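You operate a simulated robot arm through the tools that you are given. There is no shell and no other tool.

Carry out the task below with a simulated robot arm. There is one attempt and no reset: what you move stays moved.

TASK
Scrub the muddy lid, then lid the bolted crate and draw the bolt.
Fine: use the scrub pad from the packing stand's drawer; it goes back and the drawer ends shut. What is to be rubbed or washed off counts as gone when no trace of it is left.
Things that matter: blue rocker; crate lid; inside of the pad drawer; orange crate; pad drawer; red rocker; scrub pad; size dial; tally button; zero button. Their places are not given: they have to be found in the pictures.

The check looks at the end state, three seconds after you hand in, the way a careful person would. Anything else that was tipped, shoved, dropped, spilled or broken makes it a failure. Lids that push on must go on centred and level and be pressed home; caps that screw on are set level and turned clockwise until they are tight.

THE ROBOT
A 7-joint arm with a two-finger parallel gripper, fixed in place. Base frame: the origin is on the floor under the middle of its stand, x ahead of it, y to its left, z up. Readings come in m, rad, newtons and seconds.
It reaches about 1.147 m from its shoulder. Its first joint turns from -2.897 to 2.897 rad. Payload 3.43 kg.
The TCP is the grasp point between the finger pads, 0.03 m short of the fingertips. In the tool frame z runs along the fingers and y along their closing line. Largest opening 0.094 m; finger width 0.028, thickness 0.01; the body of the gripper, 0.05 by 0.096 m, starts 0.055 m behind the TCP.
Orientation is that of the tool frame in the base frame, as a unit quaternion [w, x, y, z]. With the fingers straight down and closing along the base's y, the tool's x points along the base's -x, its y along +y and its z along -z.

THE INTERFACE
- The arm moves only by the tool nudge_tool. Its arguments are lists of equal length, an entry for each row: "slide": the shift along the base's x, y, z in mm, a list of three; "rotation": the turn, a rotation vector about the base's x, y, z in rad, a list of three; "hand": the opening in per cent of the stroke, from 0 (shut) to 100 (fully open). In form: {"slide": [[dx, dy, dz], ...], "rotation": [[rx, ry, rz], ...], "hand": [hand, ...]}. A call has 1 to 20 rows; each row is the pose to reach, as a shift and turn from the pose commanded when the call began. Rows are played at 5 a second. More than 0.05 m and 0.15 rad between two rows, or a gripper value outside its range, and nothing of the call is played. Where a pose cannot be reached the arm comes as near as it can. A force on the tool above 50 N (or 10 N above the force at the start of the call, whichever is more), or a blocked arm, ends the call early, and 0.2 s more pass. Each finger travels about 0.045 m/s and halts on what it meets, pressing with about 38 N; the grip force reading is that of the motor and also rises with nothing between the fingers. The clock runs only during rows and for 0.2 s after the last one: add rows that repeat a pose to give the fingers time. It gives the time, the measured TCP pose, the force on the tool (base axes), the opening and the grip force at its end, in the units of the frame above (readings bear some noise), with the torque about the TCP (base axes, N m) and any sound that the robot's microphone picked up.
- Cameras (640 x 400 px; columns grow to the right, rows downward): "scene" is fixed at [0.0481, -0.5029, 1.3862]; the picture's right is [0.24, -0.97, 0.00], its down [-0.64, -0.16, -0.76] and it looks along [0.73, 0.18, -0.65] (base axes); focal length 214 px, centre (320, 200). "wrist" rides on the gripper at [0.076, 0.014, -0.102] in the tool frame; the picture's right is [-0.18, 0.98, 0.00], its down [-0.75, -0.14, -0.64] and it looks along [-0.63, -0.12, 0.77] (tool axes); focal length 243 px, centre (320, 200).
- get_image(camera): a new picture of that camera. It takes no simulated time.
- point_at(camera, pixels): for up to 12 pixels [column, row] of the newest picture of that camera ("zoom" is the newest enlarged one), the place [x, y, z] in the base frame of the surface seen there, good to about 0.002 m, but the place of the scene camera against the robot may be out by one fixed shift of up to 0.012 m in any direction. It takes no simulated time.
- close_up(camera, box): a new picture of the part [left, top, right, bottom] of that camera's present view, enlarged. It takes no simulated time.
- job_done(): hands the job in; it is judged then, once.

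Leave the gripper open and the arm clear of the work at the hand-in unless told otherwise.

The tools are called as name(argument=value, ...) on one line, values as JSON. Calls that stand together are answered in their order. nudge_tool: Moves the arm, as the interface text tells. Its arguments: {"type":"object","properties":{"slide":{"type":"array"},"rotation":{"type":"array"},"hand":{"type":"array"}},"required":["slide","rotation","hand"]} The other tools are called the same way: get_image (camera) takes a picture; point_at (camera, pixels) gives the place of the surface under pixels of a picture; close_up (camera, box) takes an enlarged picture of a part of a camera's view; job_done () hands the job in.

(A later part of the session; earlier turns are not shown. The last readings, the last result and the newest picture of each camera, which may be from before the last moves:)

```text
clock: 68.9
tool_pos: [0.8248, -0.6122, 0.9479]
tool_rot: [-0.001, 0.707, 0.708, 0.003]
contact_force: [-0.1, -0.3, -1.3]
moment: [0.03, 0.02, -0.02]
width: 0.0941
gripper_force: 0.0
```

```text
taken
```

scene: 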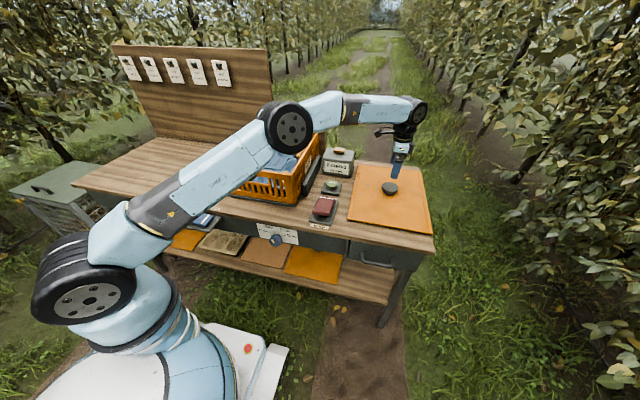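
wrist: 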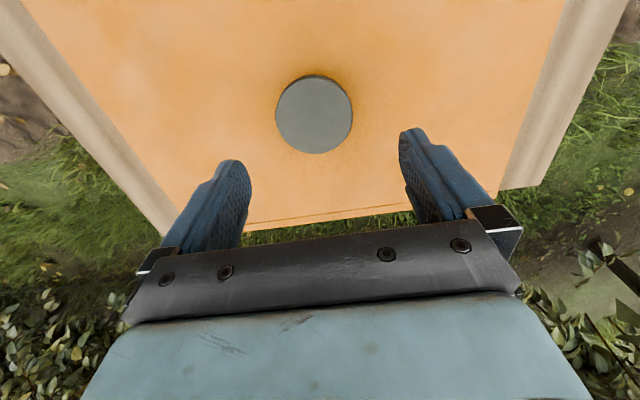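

Now I'll sample the knob edges in this view and take another pose reading by holding still.

nudge_tool(slide=[[0, 0, 0], [0, 0, 0]], rotation=[[0, 0, 0], [0, 0, 0]], hand=[100, 100])

get_image(camera="wrist")

close_up(camera="wrist", box=[260, 60, 370, 170])

point_at(camera="wrist", pixels=[[276, 116], [280, 116], [314, 116], [348, 116], [352, 116], [314, 80], [314, 84], [314, 150], [314, 153], [314, 100], [420, 212], [250, 228]])

```text
clock: 69.5
tool_pos: [0.8249, -0.613, 0.9484]
tool_rot: [-0.003, 0.707, 0.708, 0.002]
contact_force: [-0.2, 0.1, -0.3]
moment: [0.02, 0.0, -0.02]
width: 0.0942
gripper_force: 0.0
```

```text
taken
```

wrist: 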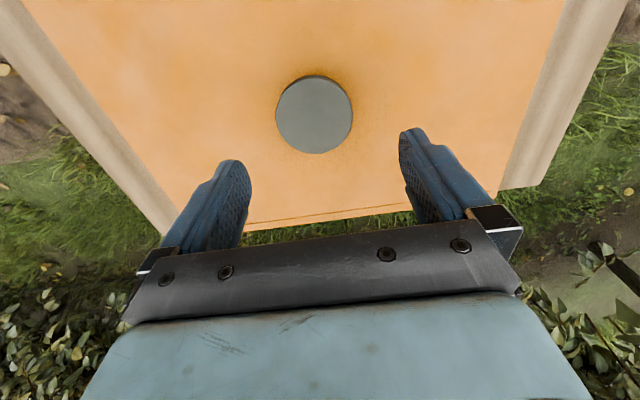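

```text
3.64 times, centred on (315, 115) of wrist
```

zoom: 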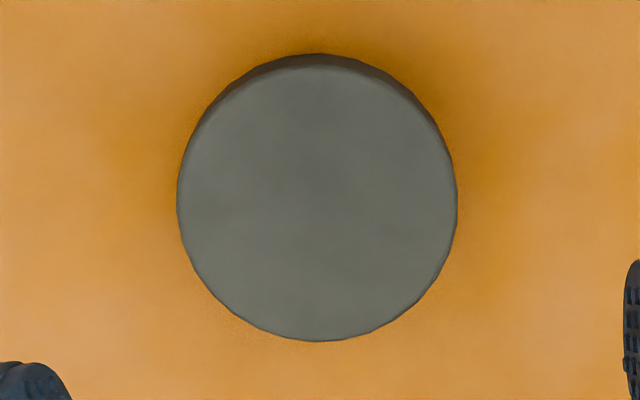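

```text
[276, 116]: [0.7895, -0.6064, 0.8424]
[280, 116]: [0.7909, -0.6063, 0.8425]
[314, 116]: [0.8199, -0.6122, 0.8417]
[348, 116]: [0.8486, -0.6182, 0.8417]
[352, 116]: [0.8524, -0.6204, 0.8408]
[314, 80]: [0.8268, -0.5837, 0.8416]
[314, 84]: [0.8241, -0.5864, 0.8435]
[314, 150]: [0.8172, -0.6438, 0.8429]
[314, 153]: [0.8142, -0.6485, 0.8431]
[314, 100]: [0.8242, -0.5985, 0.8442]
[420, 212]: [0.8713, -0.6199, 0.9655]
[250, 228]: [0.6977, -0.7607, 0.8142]
```

The knob's centre is (0.8203, −0.6145), while the TCP really sits at (0.825, −0.613). I'll correct for that and lower around the knob, stopping about 1 cm above the final height to check.

nudge_tool(slide=[[-3, -1, -30], [-5, -1.5, -60], [-5, -1.5, -80], [-5, -1.5, -86], [-5, -1.5, -86]], rotation=[[0, 0, 0], [0, 0, 0], [0, 0, 0], [0, 0, 0], [0, 0, 0]], hand=[100, 100, 100, 100, 100])

get_image(camera="wrist")

```text
clock: 70.7
tool_pos: [0.815, -0.6148, 0.8623]
tool_rot: [-0.002, 0.706, 0.708, 0.002]
contact_force: [-0.7, -0.1, 0.3]
moment: [0.01, -0.01, -0.01]
width: 0.0942
gripper_force: 0.1
```

```text
taken
```

wrist: 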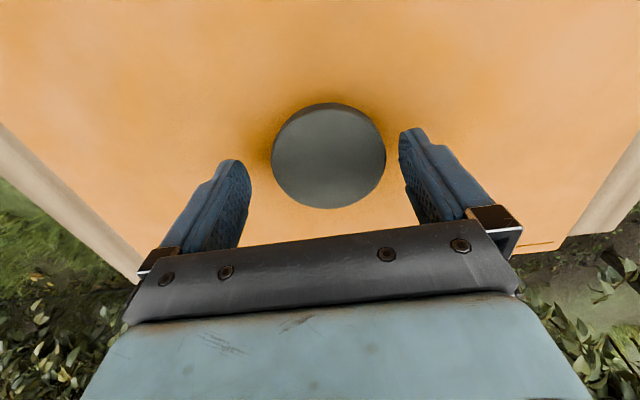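

Now x reads 0.815, so I'll shift +5 mm, lower the last 10 mm, and close on the knob.

nudge_tool(slide=[[3, 0, 0], [5, 0, -5], [5, 0, -10], [5, 0, -10], [5, 0, -10], [5, 0, -10], [5, 0, -10], [5, 0, -10]], rotation=[[0, 0, 0], [0, 0, 0], [0, 0, 0], [0, 0, 0], [0, 0, 0], [0, 0, 0], [0, 0, 0], [0, 0, 0]], hand=[100, 100, 100, 100, 85, 75, 65, 50])

get_image(camera="wrist")

```text
clock: 72.5
tool_pos: [0.8198, -0.6148, 0.8532]
tool_rot: [0.0, 0.707, 0.707, 0.002]
contact_force: [0.8, 0.4, -0.5]
moment: [0.02, -0.05, -0.01]
width: 0.0673
gripper_force: 37.9
```

```text
taken
```

wrist: 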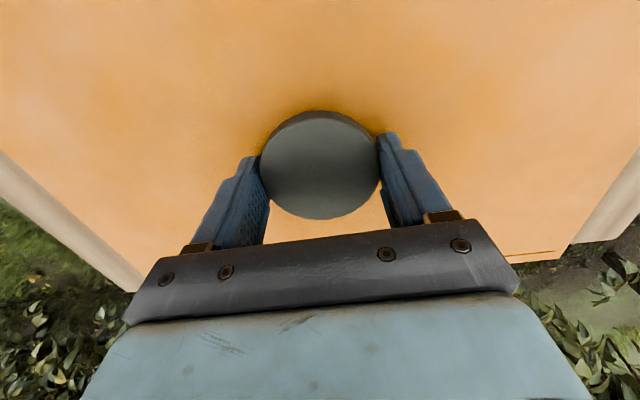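

The knob is gripped (67.3 mm, 38 N). I'll lift the lid gently by 40 mm and check that it comes up level.

nudge_tool(slide=[[0, 0, 3], [0, 0, 8], [0, 0, 15], [0, 0, 25], [0, 0, 40], [0, 0, 40]], rotation=[[0, 0, 0], [0, 0, 0], [0, 0, 0], [0, 0, 0], [0, 0, 0], [0, 0, 0]], hand=[40, 30, 20, 10, 0, 0])

get_image(camera="scene")

close_up(camera="scene", box=[320, 140, 450, 240])

get_image(camera="wrist")

```text
clock: 73.9
tool_pos: [0.8191, -0.6125, 0.8942]
tool_rot: [-0.003, 0.706, 0.708, 0.002]
contact_force: [0.0, -0.1, -3.2]
moment: [0.0, -0.01, 0.01]
width: 0.0672
gripper_force: 38.0
```

```text
taken
```

scene: 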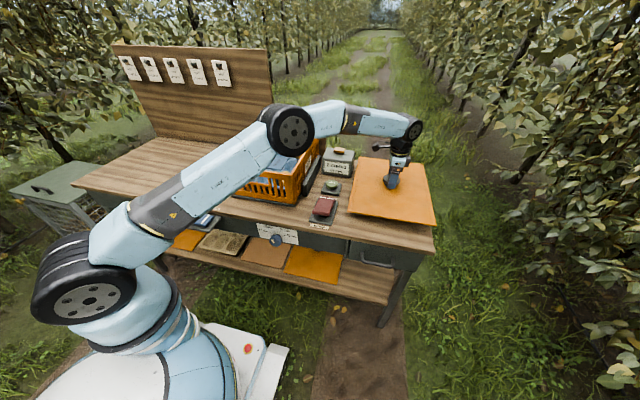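

```text
4.00 times, centred on (385, 190) of scene
```

zoom: 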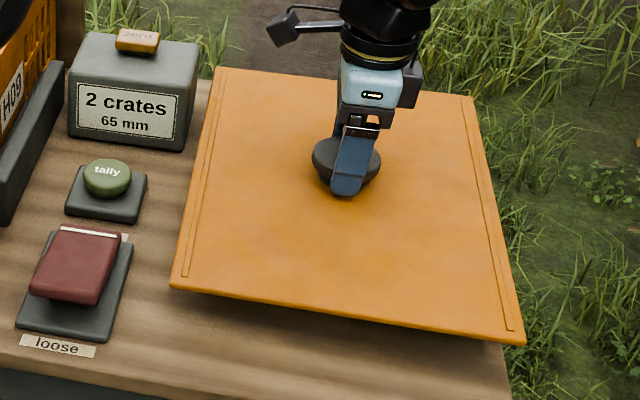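

```text
taken
```

wrist: 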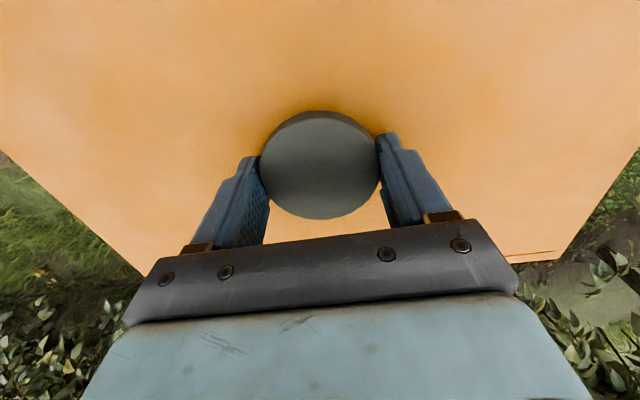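

The lid came up level (about 3 N). I'll raise it to z 1.064 to clear the counter and crate, then carry it along +y to above the crate, still 2 cm short in x.

nudge_tool(slide=[[0, 0, 35], [0, 0, 75], [0, 0, 115], [0, 0, 150], [0, 10, 170], [0, 40, 175], [0, 80, 175], [0, 120, 175], [0, 160, 175], [0, 200, 175], [0, 240, 175], [0, 280, 175], [0, 320, 175], [0, 360, 175], [0, 400, 175], [0, 440, 175], [0, 475, 175], [0, 500, 175], [0, 514, 175], [0, 514, 175]], rotation=[[0, 0, 0], [0, 0, 0], [0, 0, 0], [0, 0, 0], [0, 0, 0], [0, 0, 0], [0, 0, 0], [0, 0, 0], [0, 0, 0], [0, 0, 0], [0, 0, 0], [0, 0, 0], [0, 0, 0], [0, 0, 0], [0, 0, 0], [0, 0, 0], [0, 0, 0], [0, 0, 0], [0, 0, 0], [0, 0, 0]], hand=[0, 0, 0, 0, 0, 0, 0, 0, 0, 0, 0, 0, 0, 0, 0, 0, 0, 0, 0, 0])

get_image(camera="scene")

close_up(camera="scene", box=[190, 90, 350, 215])

get_image(camera="wrist")

```text
clock: 78.1
tool_pos: [0.8187, -0.1018, 1.0681]
tool_rot: [-0.002, 0.707, 0.707, 0.003]
contact_force: [-0.3, -0.3, -3.1]
moment: [0.02, 0.03, -0.04]
width: 0.0674
gripper_force: 38.2
```

```text
taken
```

scene: 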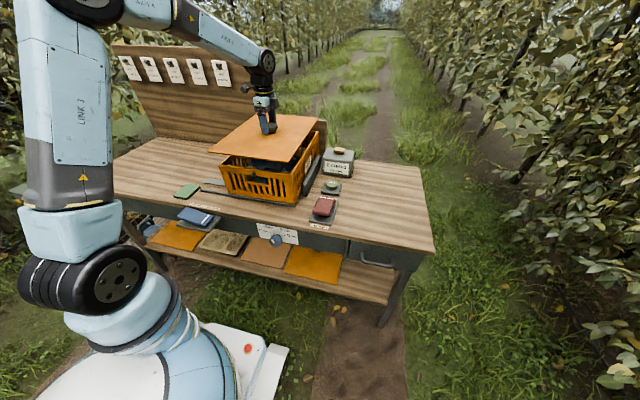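

```text
3.20 times, centred on (270, 152) of scene
```

zoom: 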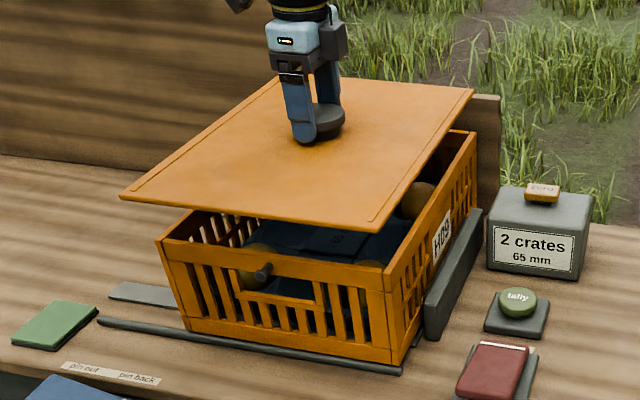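

```text
taken
```

wrist: 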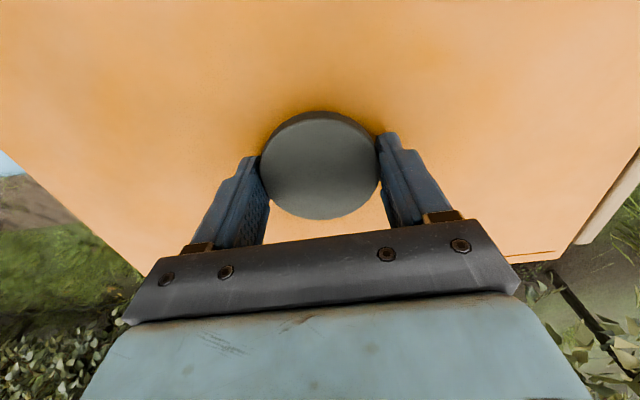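

The lid hangs above the crate. I'll measure the lid's corners in the scene view via zoom to find its centre relative to the knob.

close_up(camera="scene", box=[200, 105, 330, 175])

point_at(camera="zoom", pixels=[[40, 228], [60, 232], [100, 241], [330, 280], [380, 288], [400, 286], [420, 260], [500, 150], [575, 55], [450, 43], [150, 170], [200, 140]])

```text
4.92 times, centred on (265, 140) of scene
```

zoom: 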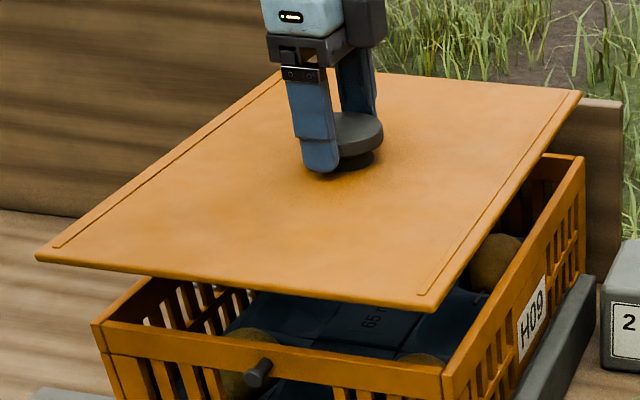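

```text
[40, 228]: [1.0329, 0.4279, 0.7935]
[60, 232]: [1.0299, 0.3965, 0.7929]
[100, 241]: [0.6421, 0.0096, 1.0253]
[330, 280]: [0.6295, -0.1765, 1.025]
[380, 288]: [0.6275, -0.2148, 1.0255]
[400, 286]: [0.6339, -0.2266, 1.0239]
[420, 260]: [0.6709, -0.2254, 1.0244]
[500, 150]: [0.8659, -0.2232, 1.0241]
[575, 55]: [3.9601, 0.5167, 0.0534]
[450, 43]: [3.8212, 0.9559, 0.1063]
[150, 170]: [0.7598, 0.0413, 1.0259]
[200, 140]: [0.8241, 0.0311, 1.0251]
```

point_at(camera="zoom", pixels=[[40, 257], [44, 256], [430, 306], [428, 300], [432, 300], [576, 97], [572, 95], [578, 95], [240, 279], [240, 283], [520, 180], [145, 188]])

point_at(camera="zoom", pixels=[[480, 82], [480, 84], [480, 87], [525, 90], [525, 93], [510, 195], [514, 195], [518, 195], [148, 184], [152, 182], [156, 180], [240, 286]])

```text
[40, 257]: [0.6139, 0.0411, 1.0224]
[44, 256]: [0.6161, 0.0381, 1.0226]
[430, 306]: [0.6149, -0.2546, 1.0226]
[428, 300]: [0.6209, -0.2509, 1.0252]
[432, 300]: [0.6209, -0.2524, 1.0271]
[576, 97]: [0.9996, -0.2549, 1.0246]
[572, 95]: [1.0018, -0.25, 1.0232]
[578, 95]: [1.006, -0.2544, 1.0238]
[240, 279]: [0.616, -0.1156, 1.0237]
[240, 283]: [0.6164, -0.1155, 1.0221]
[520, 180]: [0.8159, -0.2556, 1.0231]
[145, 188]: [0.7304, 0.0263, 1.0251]
```

```text
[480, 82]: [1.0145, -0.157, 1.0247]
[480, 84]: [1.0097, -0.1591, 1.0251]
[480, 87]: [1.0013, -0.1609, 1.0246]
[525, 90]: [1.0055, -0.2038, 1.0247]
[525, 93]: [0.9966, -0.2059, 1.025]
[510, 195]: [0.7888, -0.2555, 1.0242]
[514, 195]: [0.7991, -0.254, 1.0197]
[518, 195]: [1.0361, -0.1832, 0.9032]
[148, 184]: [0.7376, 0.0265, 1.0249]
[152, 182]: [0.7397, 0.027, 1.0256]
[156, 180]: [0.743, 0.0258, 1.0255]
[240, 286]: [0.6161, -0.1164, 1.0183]
```

The lid is centred on the knob within about 1–2 mm and measures roughly 0.40 × 0.30 m. I'll shift +26 mm in x to the crate's centre and come down until the lid's underside is about 1 cm above the rim.

nudge_tool(slide=[[8, 0.5, 0], [17, 1, 0], [26, 1.5, -10], [26, 1.5, -25], [26, 1.5, -40], [26, 1.5, -50], [26, 1.5, -50], [26, 1.5, -50]], rotation=[[0, 0, 0], [0, 0, 0], [0, 0, 0], [0, 0, 0], [0, 0, 0], [0, 0, 0], [0, 0, 0], [0, 0, 0]], hand=[0, 0, 0, 0, 0, 0, 0, 0])

get_image(camera="scene")

close_up(camera="scene", box=[205, 110, 335, 190])

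get_image(camera="wrist")

```text
clock: 79.9
tool_pos: [0.8461, -0.0987, 1.0166]
tool_rot: [-0.003, 0.706, 0.708, 0.003]
contact_force: [-1.0, -0.4, -3.2]
moment: [0.01, 0.02, -0.05]
width: 0.0671
gripper_force: 37.9
```

```text
taken
```

scene: 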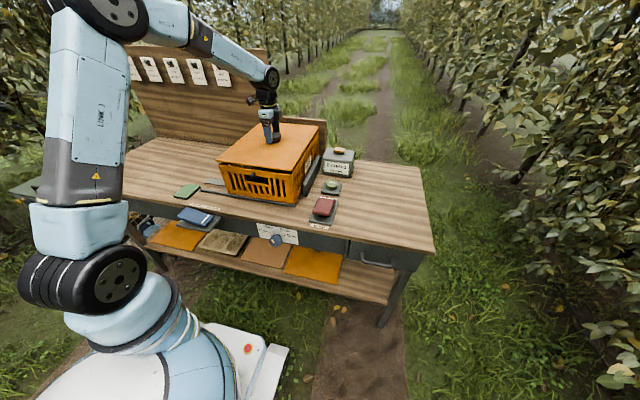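

```text
4.92 times, centred on (270, 150) of scene
```

zoom: 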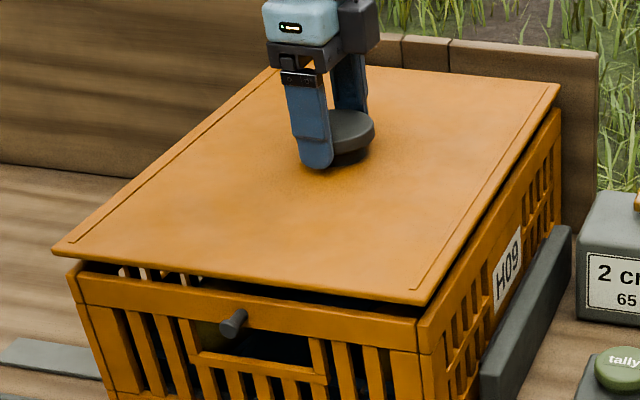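

```text
taken
```

wrist: 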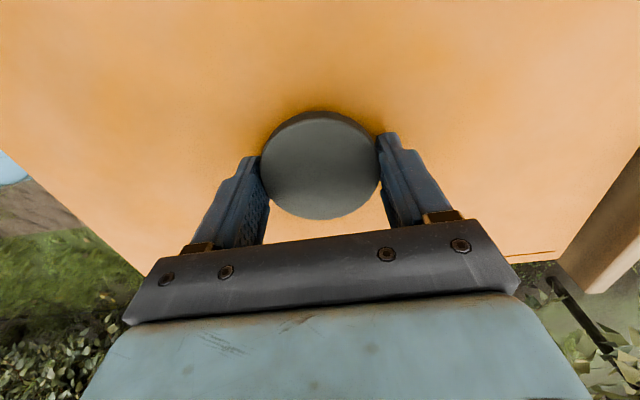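

The lid is just above the rim. I'll measure both the lid's corners and the crate's rim corners in this same zoomed view.

point_at(camera="zoom", pixels=[[56, 250], [58, 246], [418, 300], [424, 290], [556, 86], [551, 88], [230, 275], [230, 279], [490, 190], [494, 190], [498, 186], [120, 205]])

point_at(camera="zoom", pixels=[[72, 274], [76, 276], [300, 315], [200, 296], [420, 325], [430, 322], [440, 318], [445, 305], [558, 116], [560, 120], [540, 150], [70, 262]])

```text
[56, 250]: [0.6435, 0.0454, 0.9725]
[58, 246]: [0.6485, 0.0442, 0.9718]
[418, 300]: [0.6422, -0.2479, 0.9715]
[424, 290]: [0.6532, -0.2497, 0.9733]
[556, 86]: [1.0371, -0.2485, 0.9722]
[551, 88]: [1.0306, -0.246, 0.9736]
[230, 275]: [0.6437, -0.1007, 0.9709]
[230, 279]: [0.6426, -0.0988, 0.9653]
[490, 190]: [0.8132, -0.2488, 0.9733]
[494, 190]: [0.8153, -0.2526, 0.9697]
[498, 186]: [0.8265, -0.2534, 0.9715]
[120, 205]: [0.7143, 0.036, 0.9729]
```

```text
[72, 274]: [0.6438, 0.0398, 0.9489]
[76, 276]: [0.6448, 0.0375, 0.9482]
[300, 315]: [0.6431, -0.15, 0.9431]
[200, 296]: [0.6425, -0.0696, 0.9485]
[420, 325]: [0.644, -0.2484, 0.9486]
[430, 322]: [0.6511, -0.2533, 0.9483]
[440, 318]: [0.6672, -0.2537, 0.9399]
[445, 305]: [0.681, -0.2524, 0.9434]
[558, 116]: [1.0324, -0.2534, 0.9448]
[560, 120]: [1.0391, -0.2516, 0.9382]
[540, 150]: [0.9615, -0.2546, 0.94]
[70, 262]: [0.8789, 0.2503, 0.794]
```

Lid and crate edges agree within about 1 mm (front faces x 0.643 vs 0.643, right sides y −0.253 vs −0.2535). I'll trim y by −0.7 mm and lower slowly until contact.

nudge_tool(slide=[[0, -0.7, -2], [0, -0.7, -4], [0, -0.7, -6], [0, -0.7, -8], [0, -0.7, -10], [0, -0.7, -12], [0, -0.7, -12]], rotation=[[0, 0, 0], [0, 0, 0], [0, 0, 0], [0, 0, 0], [0, 0, 0], [0, 0, 0], [0, 0, 0]], hand=[0, 0, 0, 0, 0, 0, 0])

get_image(camera="scene")

close_up(camera="scene", box=[205, 110, 335, 190])

```text
clock: 81.5
tool_pos: [0.8466, -0.0985, 1.0055]
tool_rot: [-0.002, 0.706, 0.708, 0.002]
contact_force: [0.2, 0.1, -2.5]
moment: [0.01, -0.02, -0.01]
width: 0.0673
gripper_force: 37.5
```

```text
taken
```

scene: 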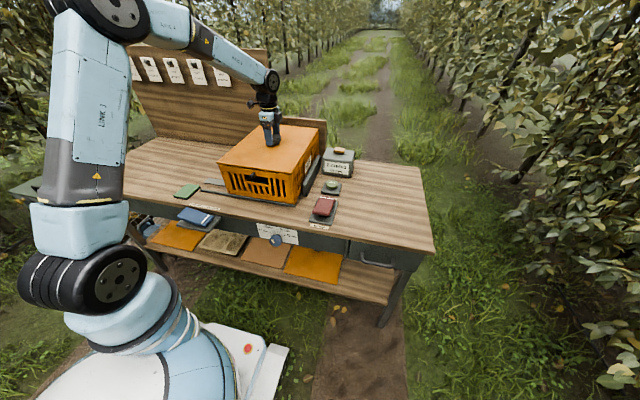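

```text
4.92 times, centred on (270, 150) of scene
```

zoom: 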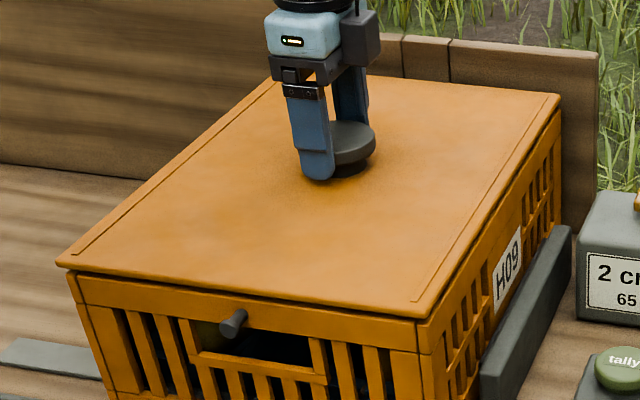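

No contact yet and the lid stays lined up. I'll continue lowering in 1–2 mm steps.

nudge_tool(slide=[[0, 0, -1.5], [0, 0, -3], [0, 0, -4.5], [0, 0, -6], [0, 0, -6]], rotation=[[0, 0, 0], [0, 0, 0], [0, 0, 0], [0, 0, 0], [0, 0, 0]], hand=[0, 0, 0, 0, 0])

get_image(camera="scene")

close_up(camera="scene", box=[205, 110, 335, 190])

```text
clock: 82.7
tool_pos: [0.8445, -0.0976, 1.0009]
tool_rot: [0.0, 0.707, 0.707, 0.004]
contact_force: [-0.4, 2.4, 20.2]
moment: [0.23, 0.57, -0.12]
width: 0.0672
gripper_force: 38.2
```

```text
taken
```

scene: 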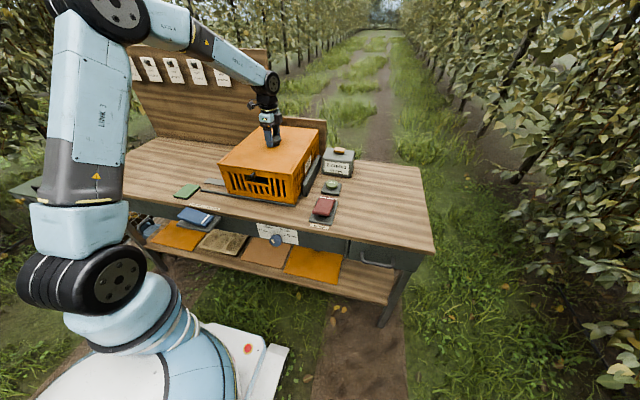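

```text
4.92 times, centred on (270, 150) of scene
```

zoom: 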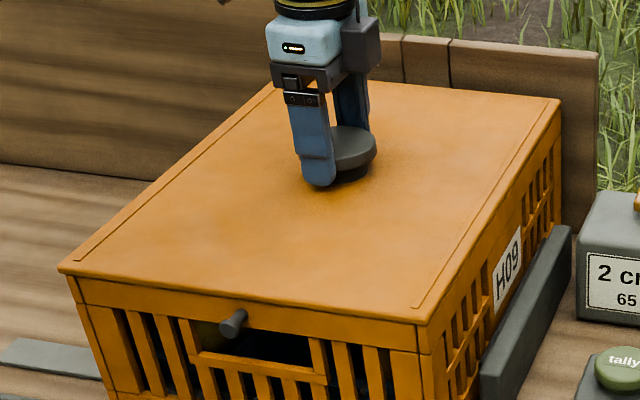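

Contact at 20 N; the lid looks seated. I'll press a little more and listen for anything from the microphone.

nudge_tool(slide=[[0, 0, -1], [0, 0, -2], [0, 0, -2]], rotation=[[0, 0, 0], [0, 0, 0], [0, 0, 0]], hand=[0, 0, 0])

get_image(camera="scene")

close_up(camera="scene", box=[205, 110, 335, 190])

point_at(camera="zoom", pixels=[[63, 267], [70, 262], [420, 316], [425, 300], [552, 104], [545, 110], [240, 285], [230, 293], [490, 200], [100, 250], [250, 297], [430, 325]])

```text
clock: 83.5
tool_pos: [0.8453, -0.0983, 0.9983]
tool_rot: [0.0, 0.707, 0.707, 0.004]
contact_force: [7.3, -0.2, 38.3]
moment: [-0.04, -0.17, -0.03]
width: 0.0672
gripper_force: 38.0
```

```text
taken
```

scene: 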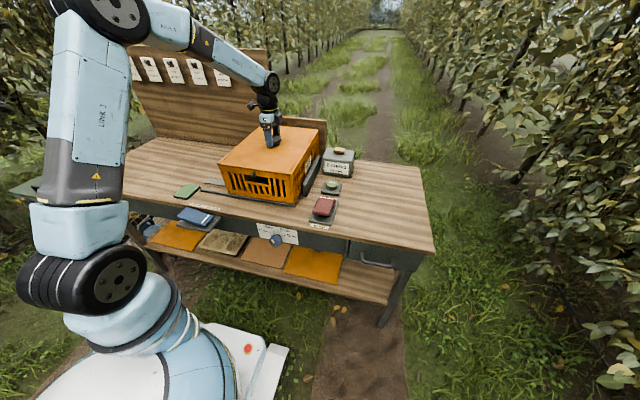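

```text
4.92 times, centred on (270, 150) of scene
```

zoom: 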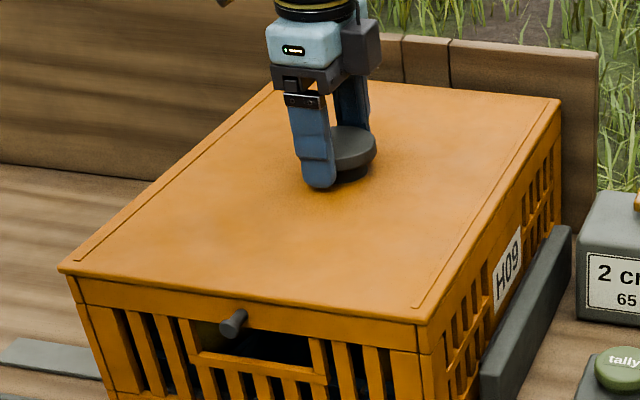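

```text
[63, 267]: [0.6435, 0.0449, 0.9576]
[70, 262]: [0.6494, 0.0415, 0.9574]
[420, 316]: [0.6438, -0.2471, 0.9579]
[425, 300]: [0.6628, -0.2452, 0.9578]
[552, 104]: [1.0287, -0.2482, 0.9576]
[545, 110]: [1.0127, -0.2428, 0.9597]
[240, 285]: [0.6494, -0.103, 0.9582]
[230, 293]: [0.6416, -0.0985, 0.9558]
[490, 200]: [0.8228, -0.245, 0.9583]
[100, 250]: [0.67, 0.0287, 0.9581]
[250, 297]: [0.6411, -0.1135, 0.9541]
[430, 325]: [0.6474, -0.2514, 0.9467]
```

The lid top is level (z 0.9576–0.9583 at all corners) and its edges match the crate. I'll ease the load off, open the fingers and rise above the knob.

nudge_tool(slide=[[0, 0, 2], [0, 0, 3.5], [0, 0, 3.5], [0, 0, 3.5], [0, 0, 3.5], [0, 0, 3.5], [0, 0, 20], [0, 0, 45], [0, 0, 70], [0, 0, 70]], rotation=[[0, 0, 0], [0, 0, 0], [0, 0, 0], [0, 0, 0], [0, 0, 0], [0, 0, 0], [0, 0, 0], [0, 0, 0], [0, 0, 0], [0, 0, 0]], hand=[0, 0, 75, 85, 95, 95, 95, 95, 95, 95])

get_image(camera="scene")

close_up(camera="scene", box=[205, 110, 335, 190])

get_image(camera="wrist")

```text
clock: 85.7
tool_pos: [0.8455, -0.0983, 1.0672]
tool_rot: [-0.001, 0.706, 0.708, 0.002]
contact_force: [0.1, -1.1, 0.2]
moment: [0.01, -0.03, -0.02]
width: 0.0893
gripper_force: 0.0
```

```text
taken
```

scene: 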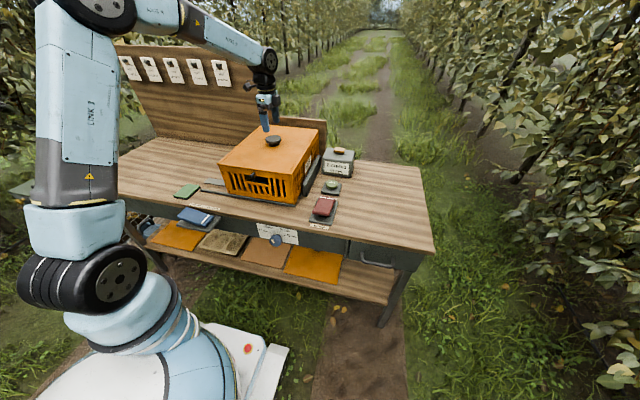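

```text
4.92 times, centred on (270, 150) of scene
```

zoom: 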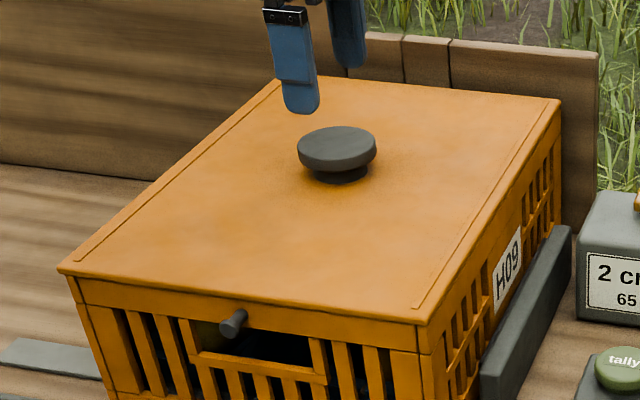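

```text
taken
```

wrist: 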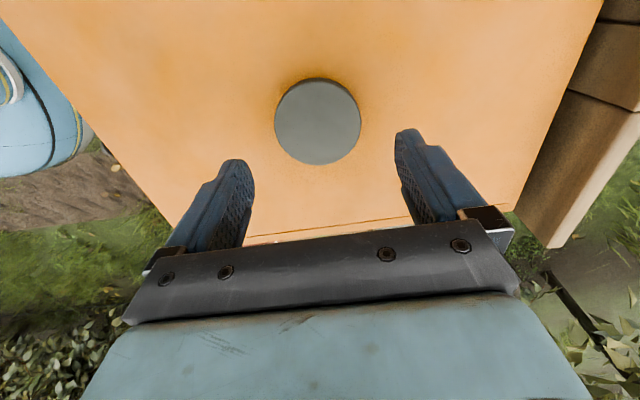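

The lid sits on the crate. Next I'll close the fingers and press straight down on the knob's top to make sure the lid is home; the knob top should be near z 0.991.

point_at(camera="wrist", pixels=[[318, 121], [275, 121], [360, 121], [318, 80], [318, 162], [100, 60], [560, 100], [200, 30], [400, 40], [480, 180], [150, 180], [320, 215]])

nudge_tool(slide=[[0, 0, 0], [0, 0, 0], [0, 0, 0], [0, 0, 0], [0, 0, 0], [0, 0, 0], [0, 0, -15], [0, 0, -30], [0, 0, -38], [0, 0, -42], [0, 0, -45]], rotation=[[0, 0, 0], [0, 0, 0], [0, 0, 0], [0, 0, 0], [0, 0, 0], [0, 0, 0], [0, 0, 0], [0, 0, 0], [0, 0, 0], [0, 0, 0], [0, 0, 0]], hand=[80, 60, 40, 20, 0, 0, 0, 0, 0, 0, 0])

```text
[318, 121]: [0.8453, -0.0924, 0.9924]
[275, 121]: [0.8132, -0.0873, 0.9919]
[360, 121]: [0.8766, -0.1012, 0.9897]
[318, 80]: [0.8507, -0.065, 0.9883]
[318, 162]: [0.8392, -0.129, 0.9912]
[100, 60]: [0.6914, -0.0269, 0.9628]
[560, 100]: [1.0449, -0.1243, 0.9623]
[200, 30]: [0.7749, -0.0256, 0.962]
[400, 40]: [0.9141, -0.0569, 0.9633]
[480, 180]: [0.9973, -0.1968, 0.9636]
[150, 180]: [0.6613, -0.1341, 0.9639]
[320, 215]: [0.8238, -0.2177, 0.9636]
```

```text
clock: 88.1
tool_pos: [0.846, -0.0988, 1.0229]
tool_rot: [-0.001, 0.707, 0.707, 0.003]
contact_force: [0.5, -0.4, 0.9]
moment: [-0.05, 0.01, 0.03]
width: 0.0
gripper_force: 32.9
```

The fingertips are just touching the knob top. I'll press down in 1 mm steps to roughly 40 N.

nudge_tool(slide=[[0, 0, -1], [0, 0, -2], [0, 0, -3], [0, 0, -4], [0, 0, -5], [0, 0, -5]], rotation=[[0, 0, 0], [0, 0, 0], [0, 0, 0], [0, 0, 0], [0, 0, 0], [0, 0, 0]], hand=[0, 0, 0, 0, 0, 0])

get_image(camera="scene")

close_up(camera="scene", box=[205, 110, 335, 190])

```text
clock: 89.3
tool_pos: [0.8481, -0.0986, 1.0221]
tool_rot: [0.003, 0.707, 0.707, 0.007]
contact_force: [0.0, -0.2, 6.7]
moment: [-0.05, 0.02, -0.09]
width: 0.0001
gripper_force: 33.1
stopped in row 6: the force on the tool passed its limit at 52 N (the readings are from after the stop); the commanded pose is now the measured one
```

```text
taken
```

scene: 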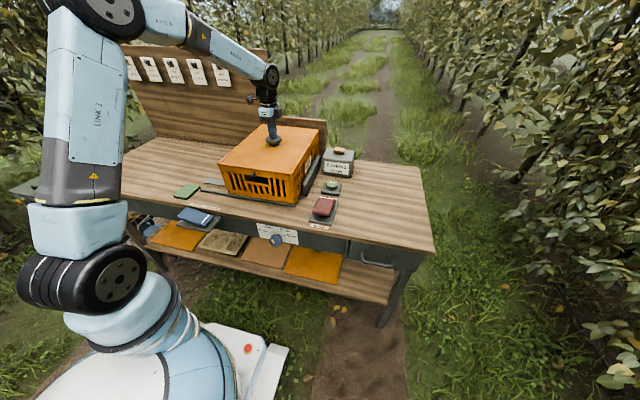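

```text
4.92 times, centred on (270, 150) of scene
```

zoom: 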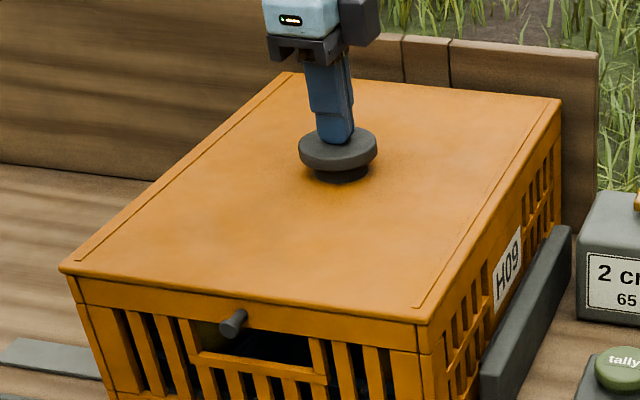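

The press reached 52 N with no movement, so the lid is down. I'll check the seam at the front and right for any gap.

close_up(camera="scene", box=[210, 155, 260, 190])

close_up(camera="scene", box=[270, 155, 320, 190])

close_up(camera="scene", box=[290, 120, 330, 150])

```text
11.43 times, centred on (235, 172) of scene
```

zoom: 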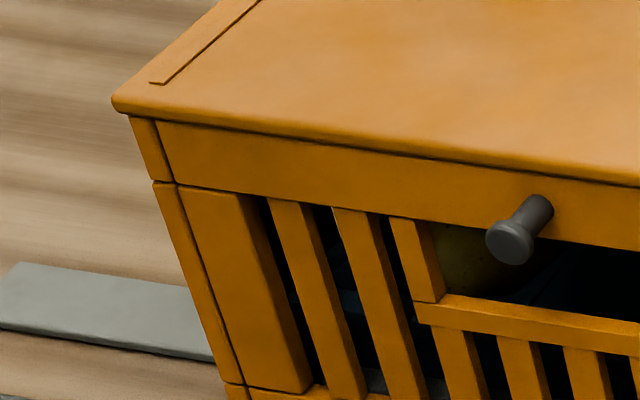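

```text
11.43 times, centred on (295, 172) of scene
```

zoom: 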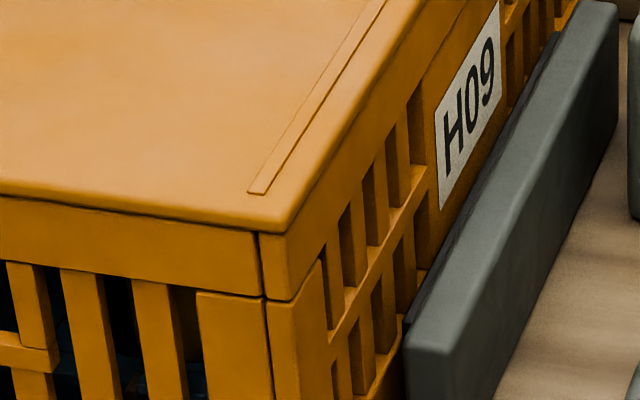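

```text
13.33 times, centred on (310, 135) of scene
```

zoom: 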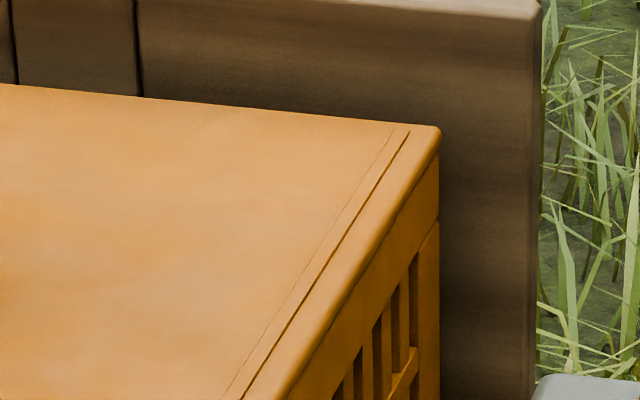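

The lid is flush with the rim all round. Now for the bolt: I'll rise, and move to look closely at the red rocker from the front, with the tool turned back to its first heading.

nudge_tool(slide=[[0, 0, 30], [0, 0, 70], [0, 0, 110], [-30, -24, 125], [-62, -48, 120], [-94, -73, 112], [-126, -98, 104], [-158, -123, 96], [-190, -148, 88], [-222, -173, 78], [-254, -198, 66], [-286, -223, 54], [-318, -248, 42], [-348, -271, 28], [-348, -271, 28]], rotation=[[0, 0, 0], [0, 0, 0], [0, 0, 0], [0, 0, 0.143], [0, 0, 0.286], [0, 0, 0.428], [0, 0, 0.571], [0, 0, 0.714], [0, 0, 0.857], [0, 0, 1.0], [0, 0, 1.142], [0, 0, 1.285], [0, 0, 1.428], [0, 0, 1.565], [0, 0, 1.565]], hand=[0, 0, 0, 0, 0, 0, 0, 0, 0, 0, 0, 0, 0, 0, 0])

get_image(camera="wrist")

get_image(camera="scene")

```text
clock: 92.5
tool_pos: [0.4952, -0.3674, 1.0481]
tool_rot: [-0.002, 0.002, 1.0, 0.005]
contact_force: [0.0, 0.1, 0.8]
moment: [0.0, -0.01, 0.01]
width: 0.0001
gripper_force: 32.8
```

```text
taken
```

wrist: 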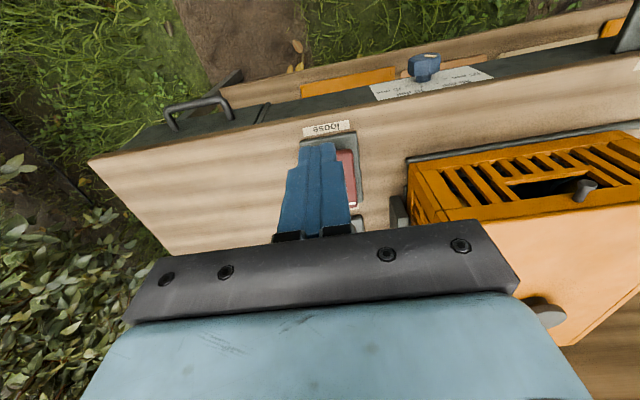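

```text
taken
```

scene: 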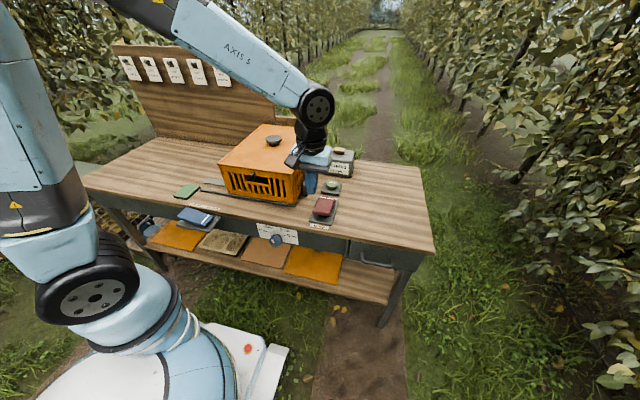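

The closed fingers hide the rocker. I'll open them to see between.

nudge_tool(slide=[[0, 0, 0], [0, 0, 0], [0, 0, 0], [0, 0, 0], [0, 0, 0]], rotation=[[0, 0, 0], [0, 0, 0], [0, 0, 0], [0, 0, 0], [0, 0, 0]], hand=[25, 50, 75, 100, 100])

get_image(camera="wrist")

close_up(camera="wrist", box=[270, 110, 390, 220])

close_up(camera="scene", box=[295, 185, 355, 235])

```text
clock: 93.7
tool_pos: [0.495, -0.3677, 1.0476]
tool_rot: [-0.002, 0.002, 1.0, 0.006]
contact_force: [0.6, 0.8, 0.5]
moment: [0.02, 0.01, 0.04]
width: 0.094
gripper_force: 0.0
```

```text
taken
```

wrist: 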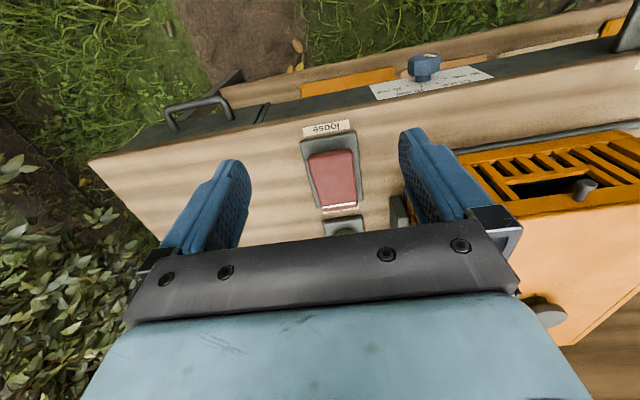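

```text
3.64 times, centred on (330, 165) of wrist
```

zoom: 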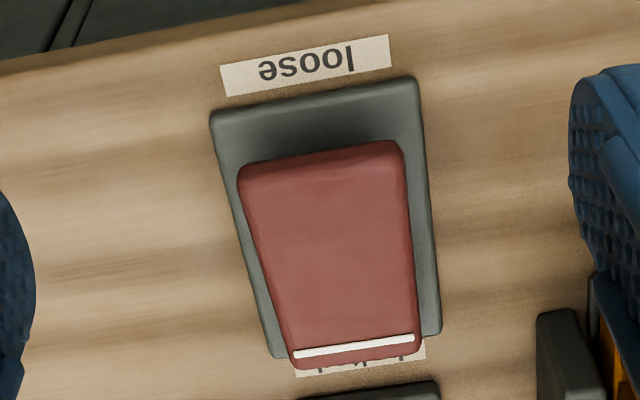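

```text
8.00 times, centred on (325, 210) of scene
```

zoom: 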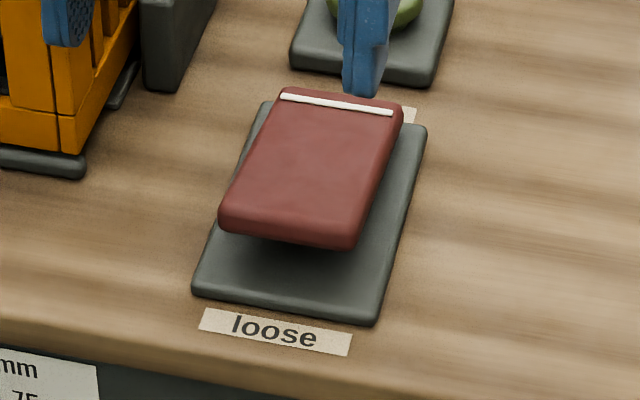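

I'll measure heights along the rocker to see which end is up: near end zoom (320,160) and far, white-lined end (350,350).

close_up(camera="wrist", box=[270, 110, 390, 220])

point_at(camera="zoom", pixels=[[320, 155], [322, 175], [330, 210], [338, 250], [345, 290], [352, 325], [355, 345], [357, 358], [315, 120], [260, 170], [395, 155], [415, 340]])

```text
3.64 times, centred on (330, 165) of wrist
```

zoom: 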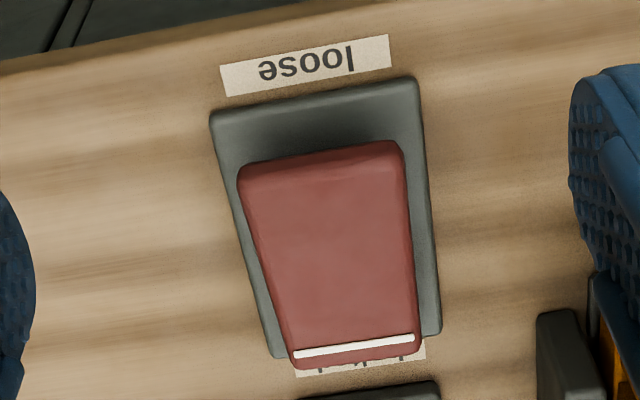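

```text
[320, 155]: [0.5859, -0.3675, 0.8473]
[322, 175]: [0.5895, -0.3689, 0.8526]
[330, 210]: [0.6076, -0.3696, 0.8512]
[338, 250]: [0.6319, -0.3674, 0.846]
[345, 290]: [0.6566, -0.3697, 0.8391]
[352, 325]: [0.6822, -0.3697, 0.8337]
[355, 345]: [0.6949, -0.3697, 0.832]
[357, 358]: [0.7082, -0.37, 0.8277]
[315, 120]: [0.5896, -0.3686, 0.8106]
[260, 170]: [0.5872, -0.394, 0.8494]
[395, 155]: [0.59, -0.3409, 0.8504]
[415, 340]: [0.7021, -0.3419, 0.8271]
```

The "loose" end (x 0.59) is up at z 0.853 and the "bolted" end is down, so the bolt is in. I'll close the fingers and go above the loose end at x 0.602, y −0.3685.

nudge_tool(slide=[[20, 0, 0], [45, -1, 0], [75, -1, 0], [107, -1, -20], [107, -1, -60], [107, -1, -100], [107, -1, -135], [107, -1, -135]], rotation=[[0, 0, 0], [0, 0, 0], [0, 0, 0], [0, 0, 0], [0, 0, 0], [0, 0, 0], [0, 0, 0], [0, 0, 0]], hand=[75, 50, 25, 0, 0, 0, 0, 0])

get_image(camera="scene")

close_up(camera="scene", box=[285, 165, 365, 235])

```text
clock: 95.5
tool_pos: [0.6076, -0.3679, 0.9148]
tool_rot: [-0.002, 0.001, 1.0, 0.005]
contact_force: [-0.4, -0.4, -0.1]
moment: [0.0, -0.02, 0.0]
width: 0.0001
gripper_force: 32.8
```

```text
taken
```

scene: 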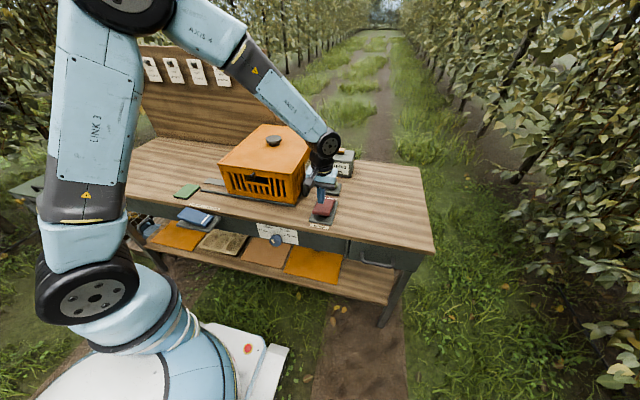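

```text
5.71 times, centred on (325, 200) of scene
```

zoom: 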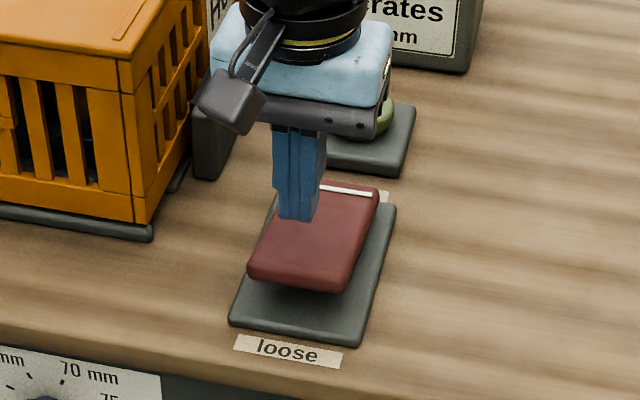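

The fingertips are above the rocker. I'll shift 7 mm toward the loose end and press down in small steps.

nudge_tool(slide=[[-7, 0, -12], [-7, 0, -26], [-7, 0, -33], [-7, 0, -37], [-7, 0, -41], [-7, 0, -45], [-7, 0, -49], [-7, 0, -53], [-7, 0, -56], [-7, 0, -58], [-7, 0, -58]], rotation=[[0, 0, 0], [0, 0, 0], [0, 0, 0], [0, 0, 0], [0, 0, 0], [0, 0, 0], [0, 0, 0], [0, 0, 0], [0, 0, 0], [0, 0, 0], [0, 0, 0]], hand=[0, 0, 0, 0, 0, 0, 0, 0, 0, 0, 0])

get_image(camera="scene")

close_up(camera="scene", box=[285, 165, 365, 235])

```text
clock: 97.5
tool_pos: [0.5976, -0.3703, 0.8626]
tool_rot: [-0.002, 0.003, 1.0, 0.004]
contact_force: [-10.8, 6.8, 21.3]
moment: [0.19, 0.06, 0.04]
width: 0.0002
gripper_force: 32.8
stopped in row 9: the force on the tool passed its limit at 57 N (the readings are from after the stop); the commanded pose is now the measured one
```

```text
taken
```

scene: 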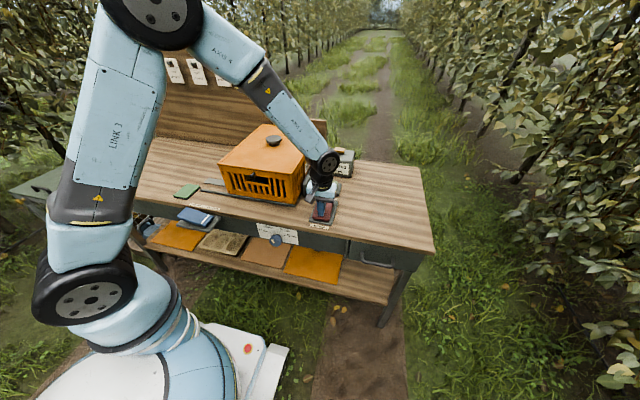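

```text
5.71 times, centred on (325, 200) of scene
```

zoom: 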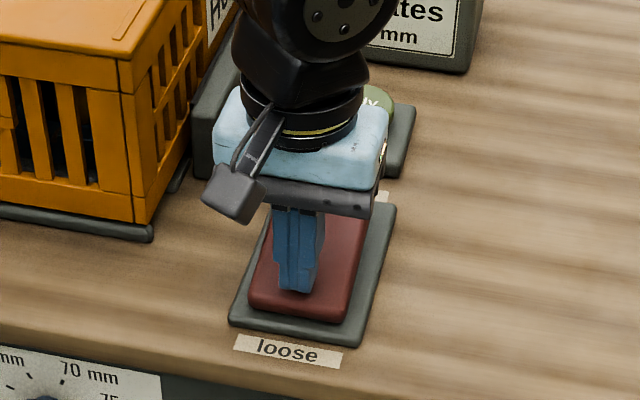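

The rocker tipped over to the loose side and met its stop. I'll lift off and check that it stays.

nudge_tool(slide=[[0, 0, 10], [0, 0, 40], [0, 0, 80], [-20, 0, 120], [-50, 0, 155], [-80, 0, 185], [-100, 0, 200]], rotation=[[0, 0, 0], [0, 0, 0], [0, 0, 0], [0, 0, 0], [0, 0, 0], [0, 0, 0], [0, 0, 0]], hand=[0, 0, 0, 20, 50, 80, 100])

get_image(camera="wrist")

close_up(camera="wrist", box=[270, 110, 390, 220])

point_at(camera="zoom", pixels=[[320, 155], [322, 175], [330, 210], [338, 250], [345, 290], [352, 325], [355, 345], [315, 120], [325, 190], [350, 310], [315, 100], [360, 370]])

get_image(camera="scene")

close_up(camera="scene", box=[205, 110, 365, 230])

```text
clock: 99.1
tool_pos: [0.5008, -0.3684, 1.0625]
tool_rot: [-0.002, 0.002, 1.0, 0.004]
contact_force: [0.4, 0.3, 0.0]
moment: [0.01, 0.03, -0.03]
width: 0.0822
gripper_force: 0.0
```

```text
taken
```

wrist: 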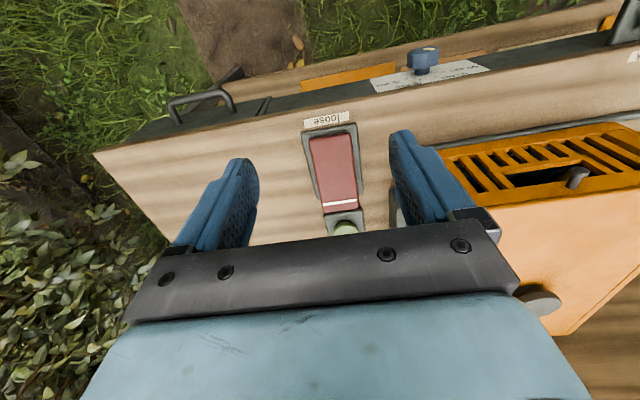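

```text
3.64 times, centred on (330, 165) of wrist
```

zoom: 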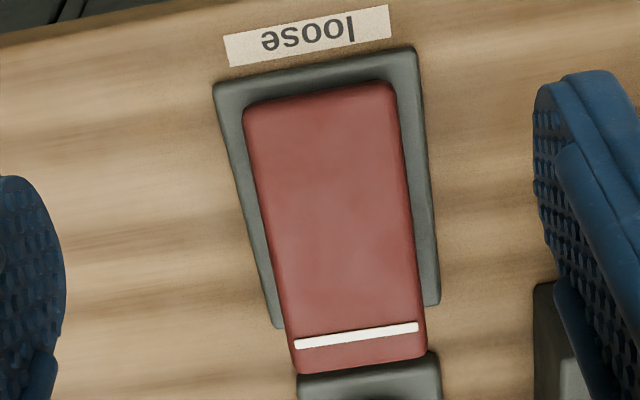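

```text
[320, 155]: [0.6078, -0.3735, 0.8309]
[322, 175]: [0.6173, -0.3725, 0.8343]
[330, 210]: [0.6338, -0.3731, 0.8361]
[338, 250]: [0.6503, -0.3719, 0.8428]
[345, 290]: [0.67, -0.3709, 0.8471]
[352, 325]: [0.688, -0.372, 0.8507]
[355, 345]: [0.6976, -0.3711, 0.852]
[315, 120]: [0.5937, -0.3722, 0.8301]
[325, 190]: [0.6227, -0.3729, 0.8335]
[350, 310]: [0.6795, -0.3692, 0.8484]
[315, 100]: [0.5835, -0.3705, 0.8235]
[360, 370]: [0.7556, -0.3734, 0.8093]
```

```text
taken
```

scene: 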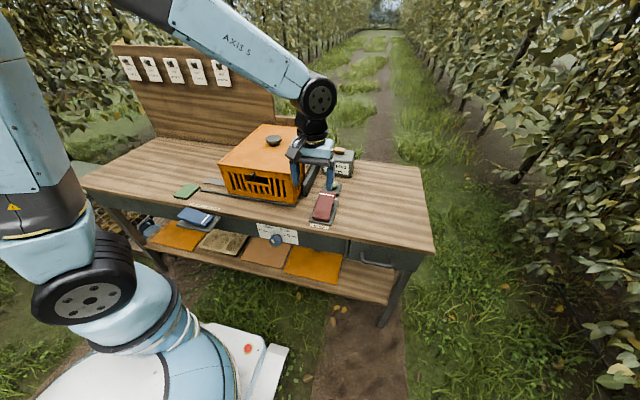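

```text
3.33 times, centred on (285, 170) of scene
```

zoom: 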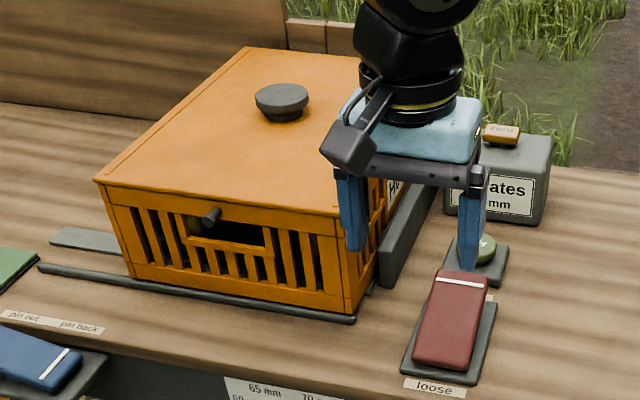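

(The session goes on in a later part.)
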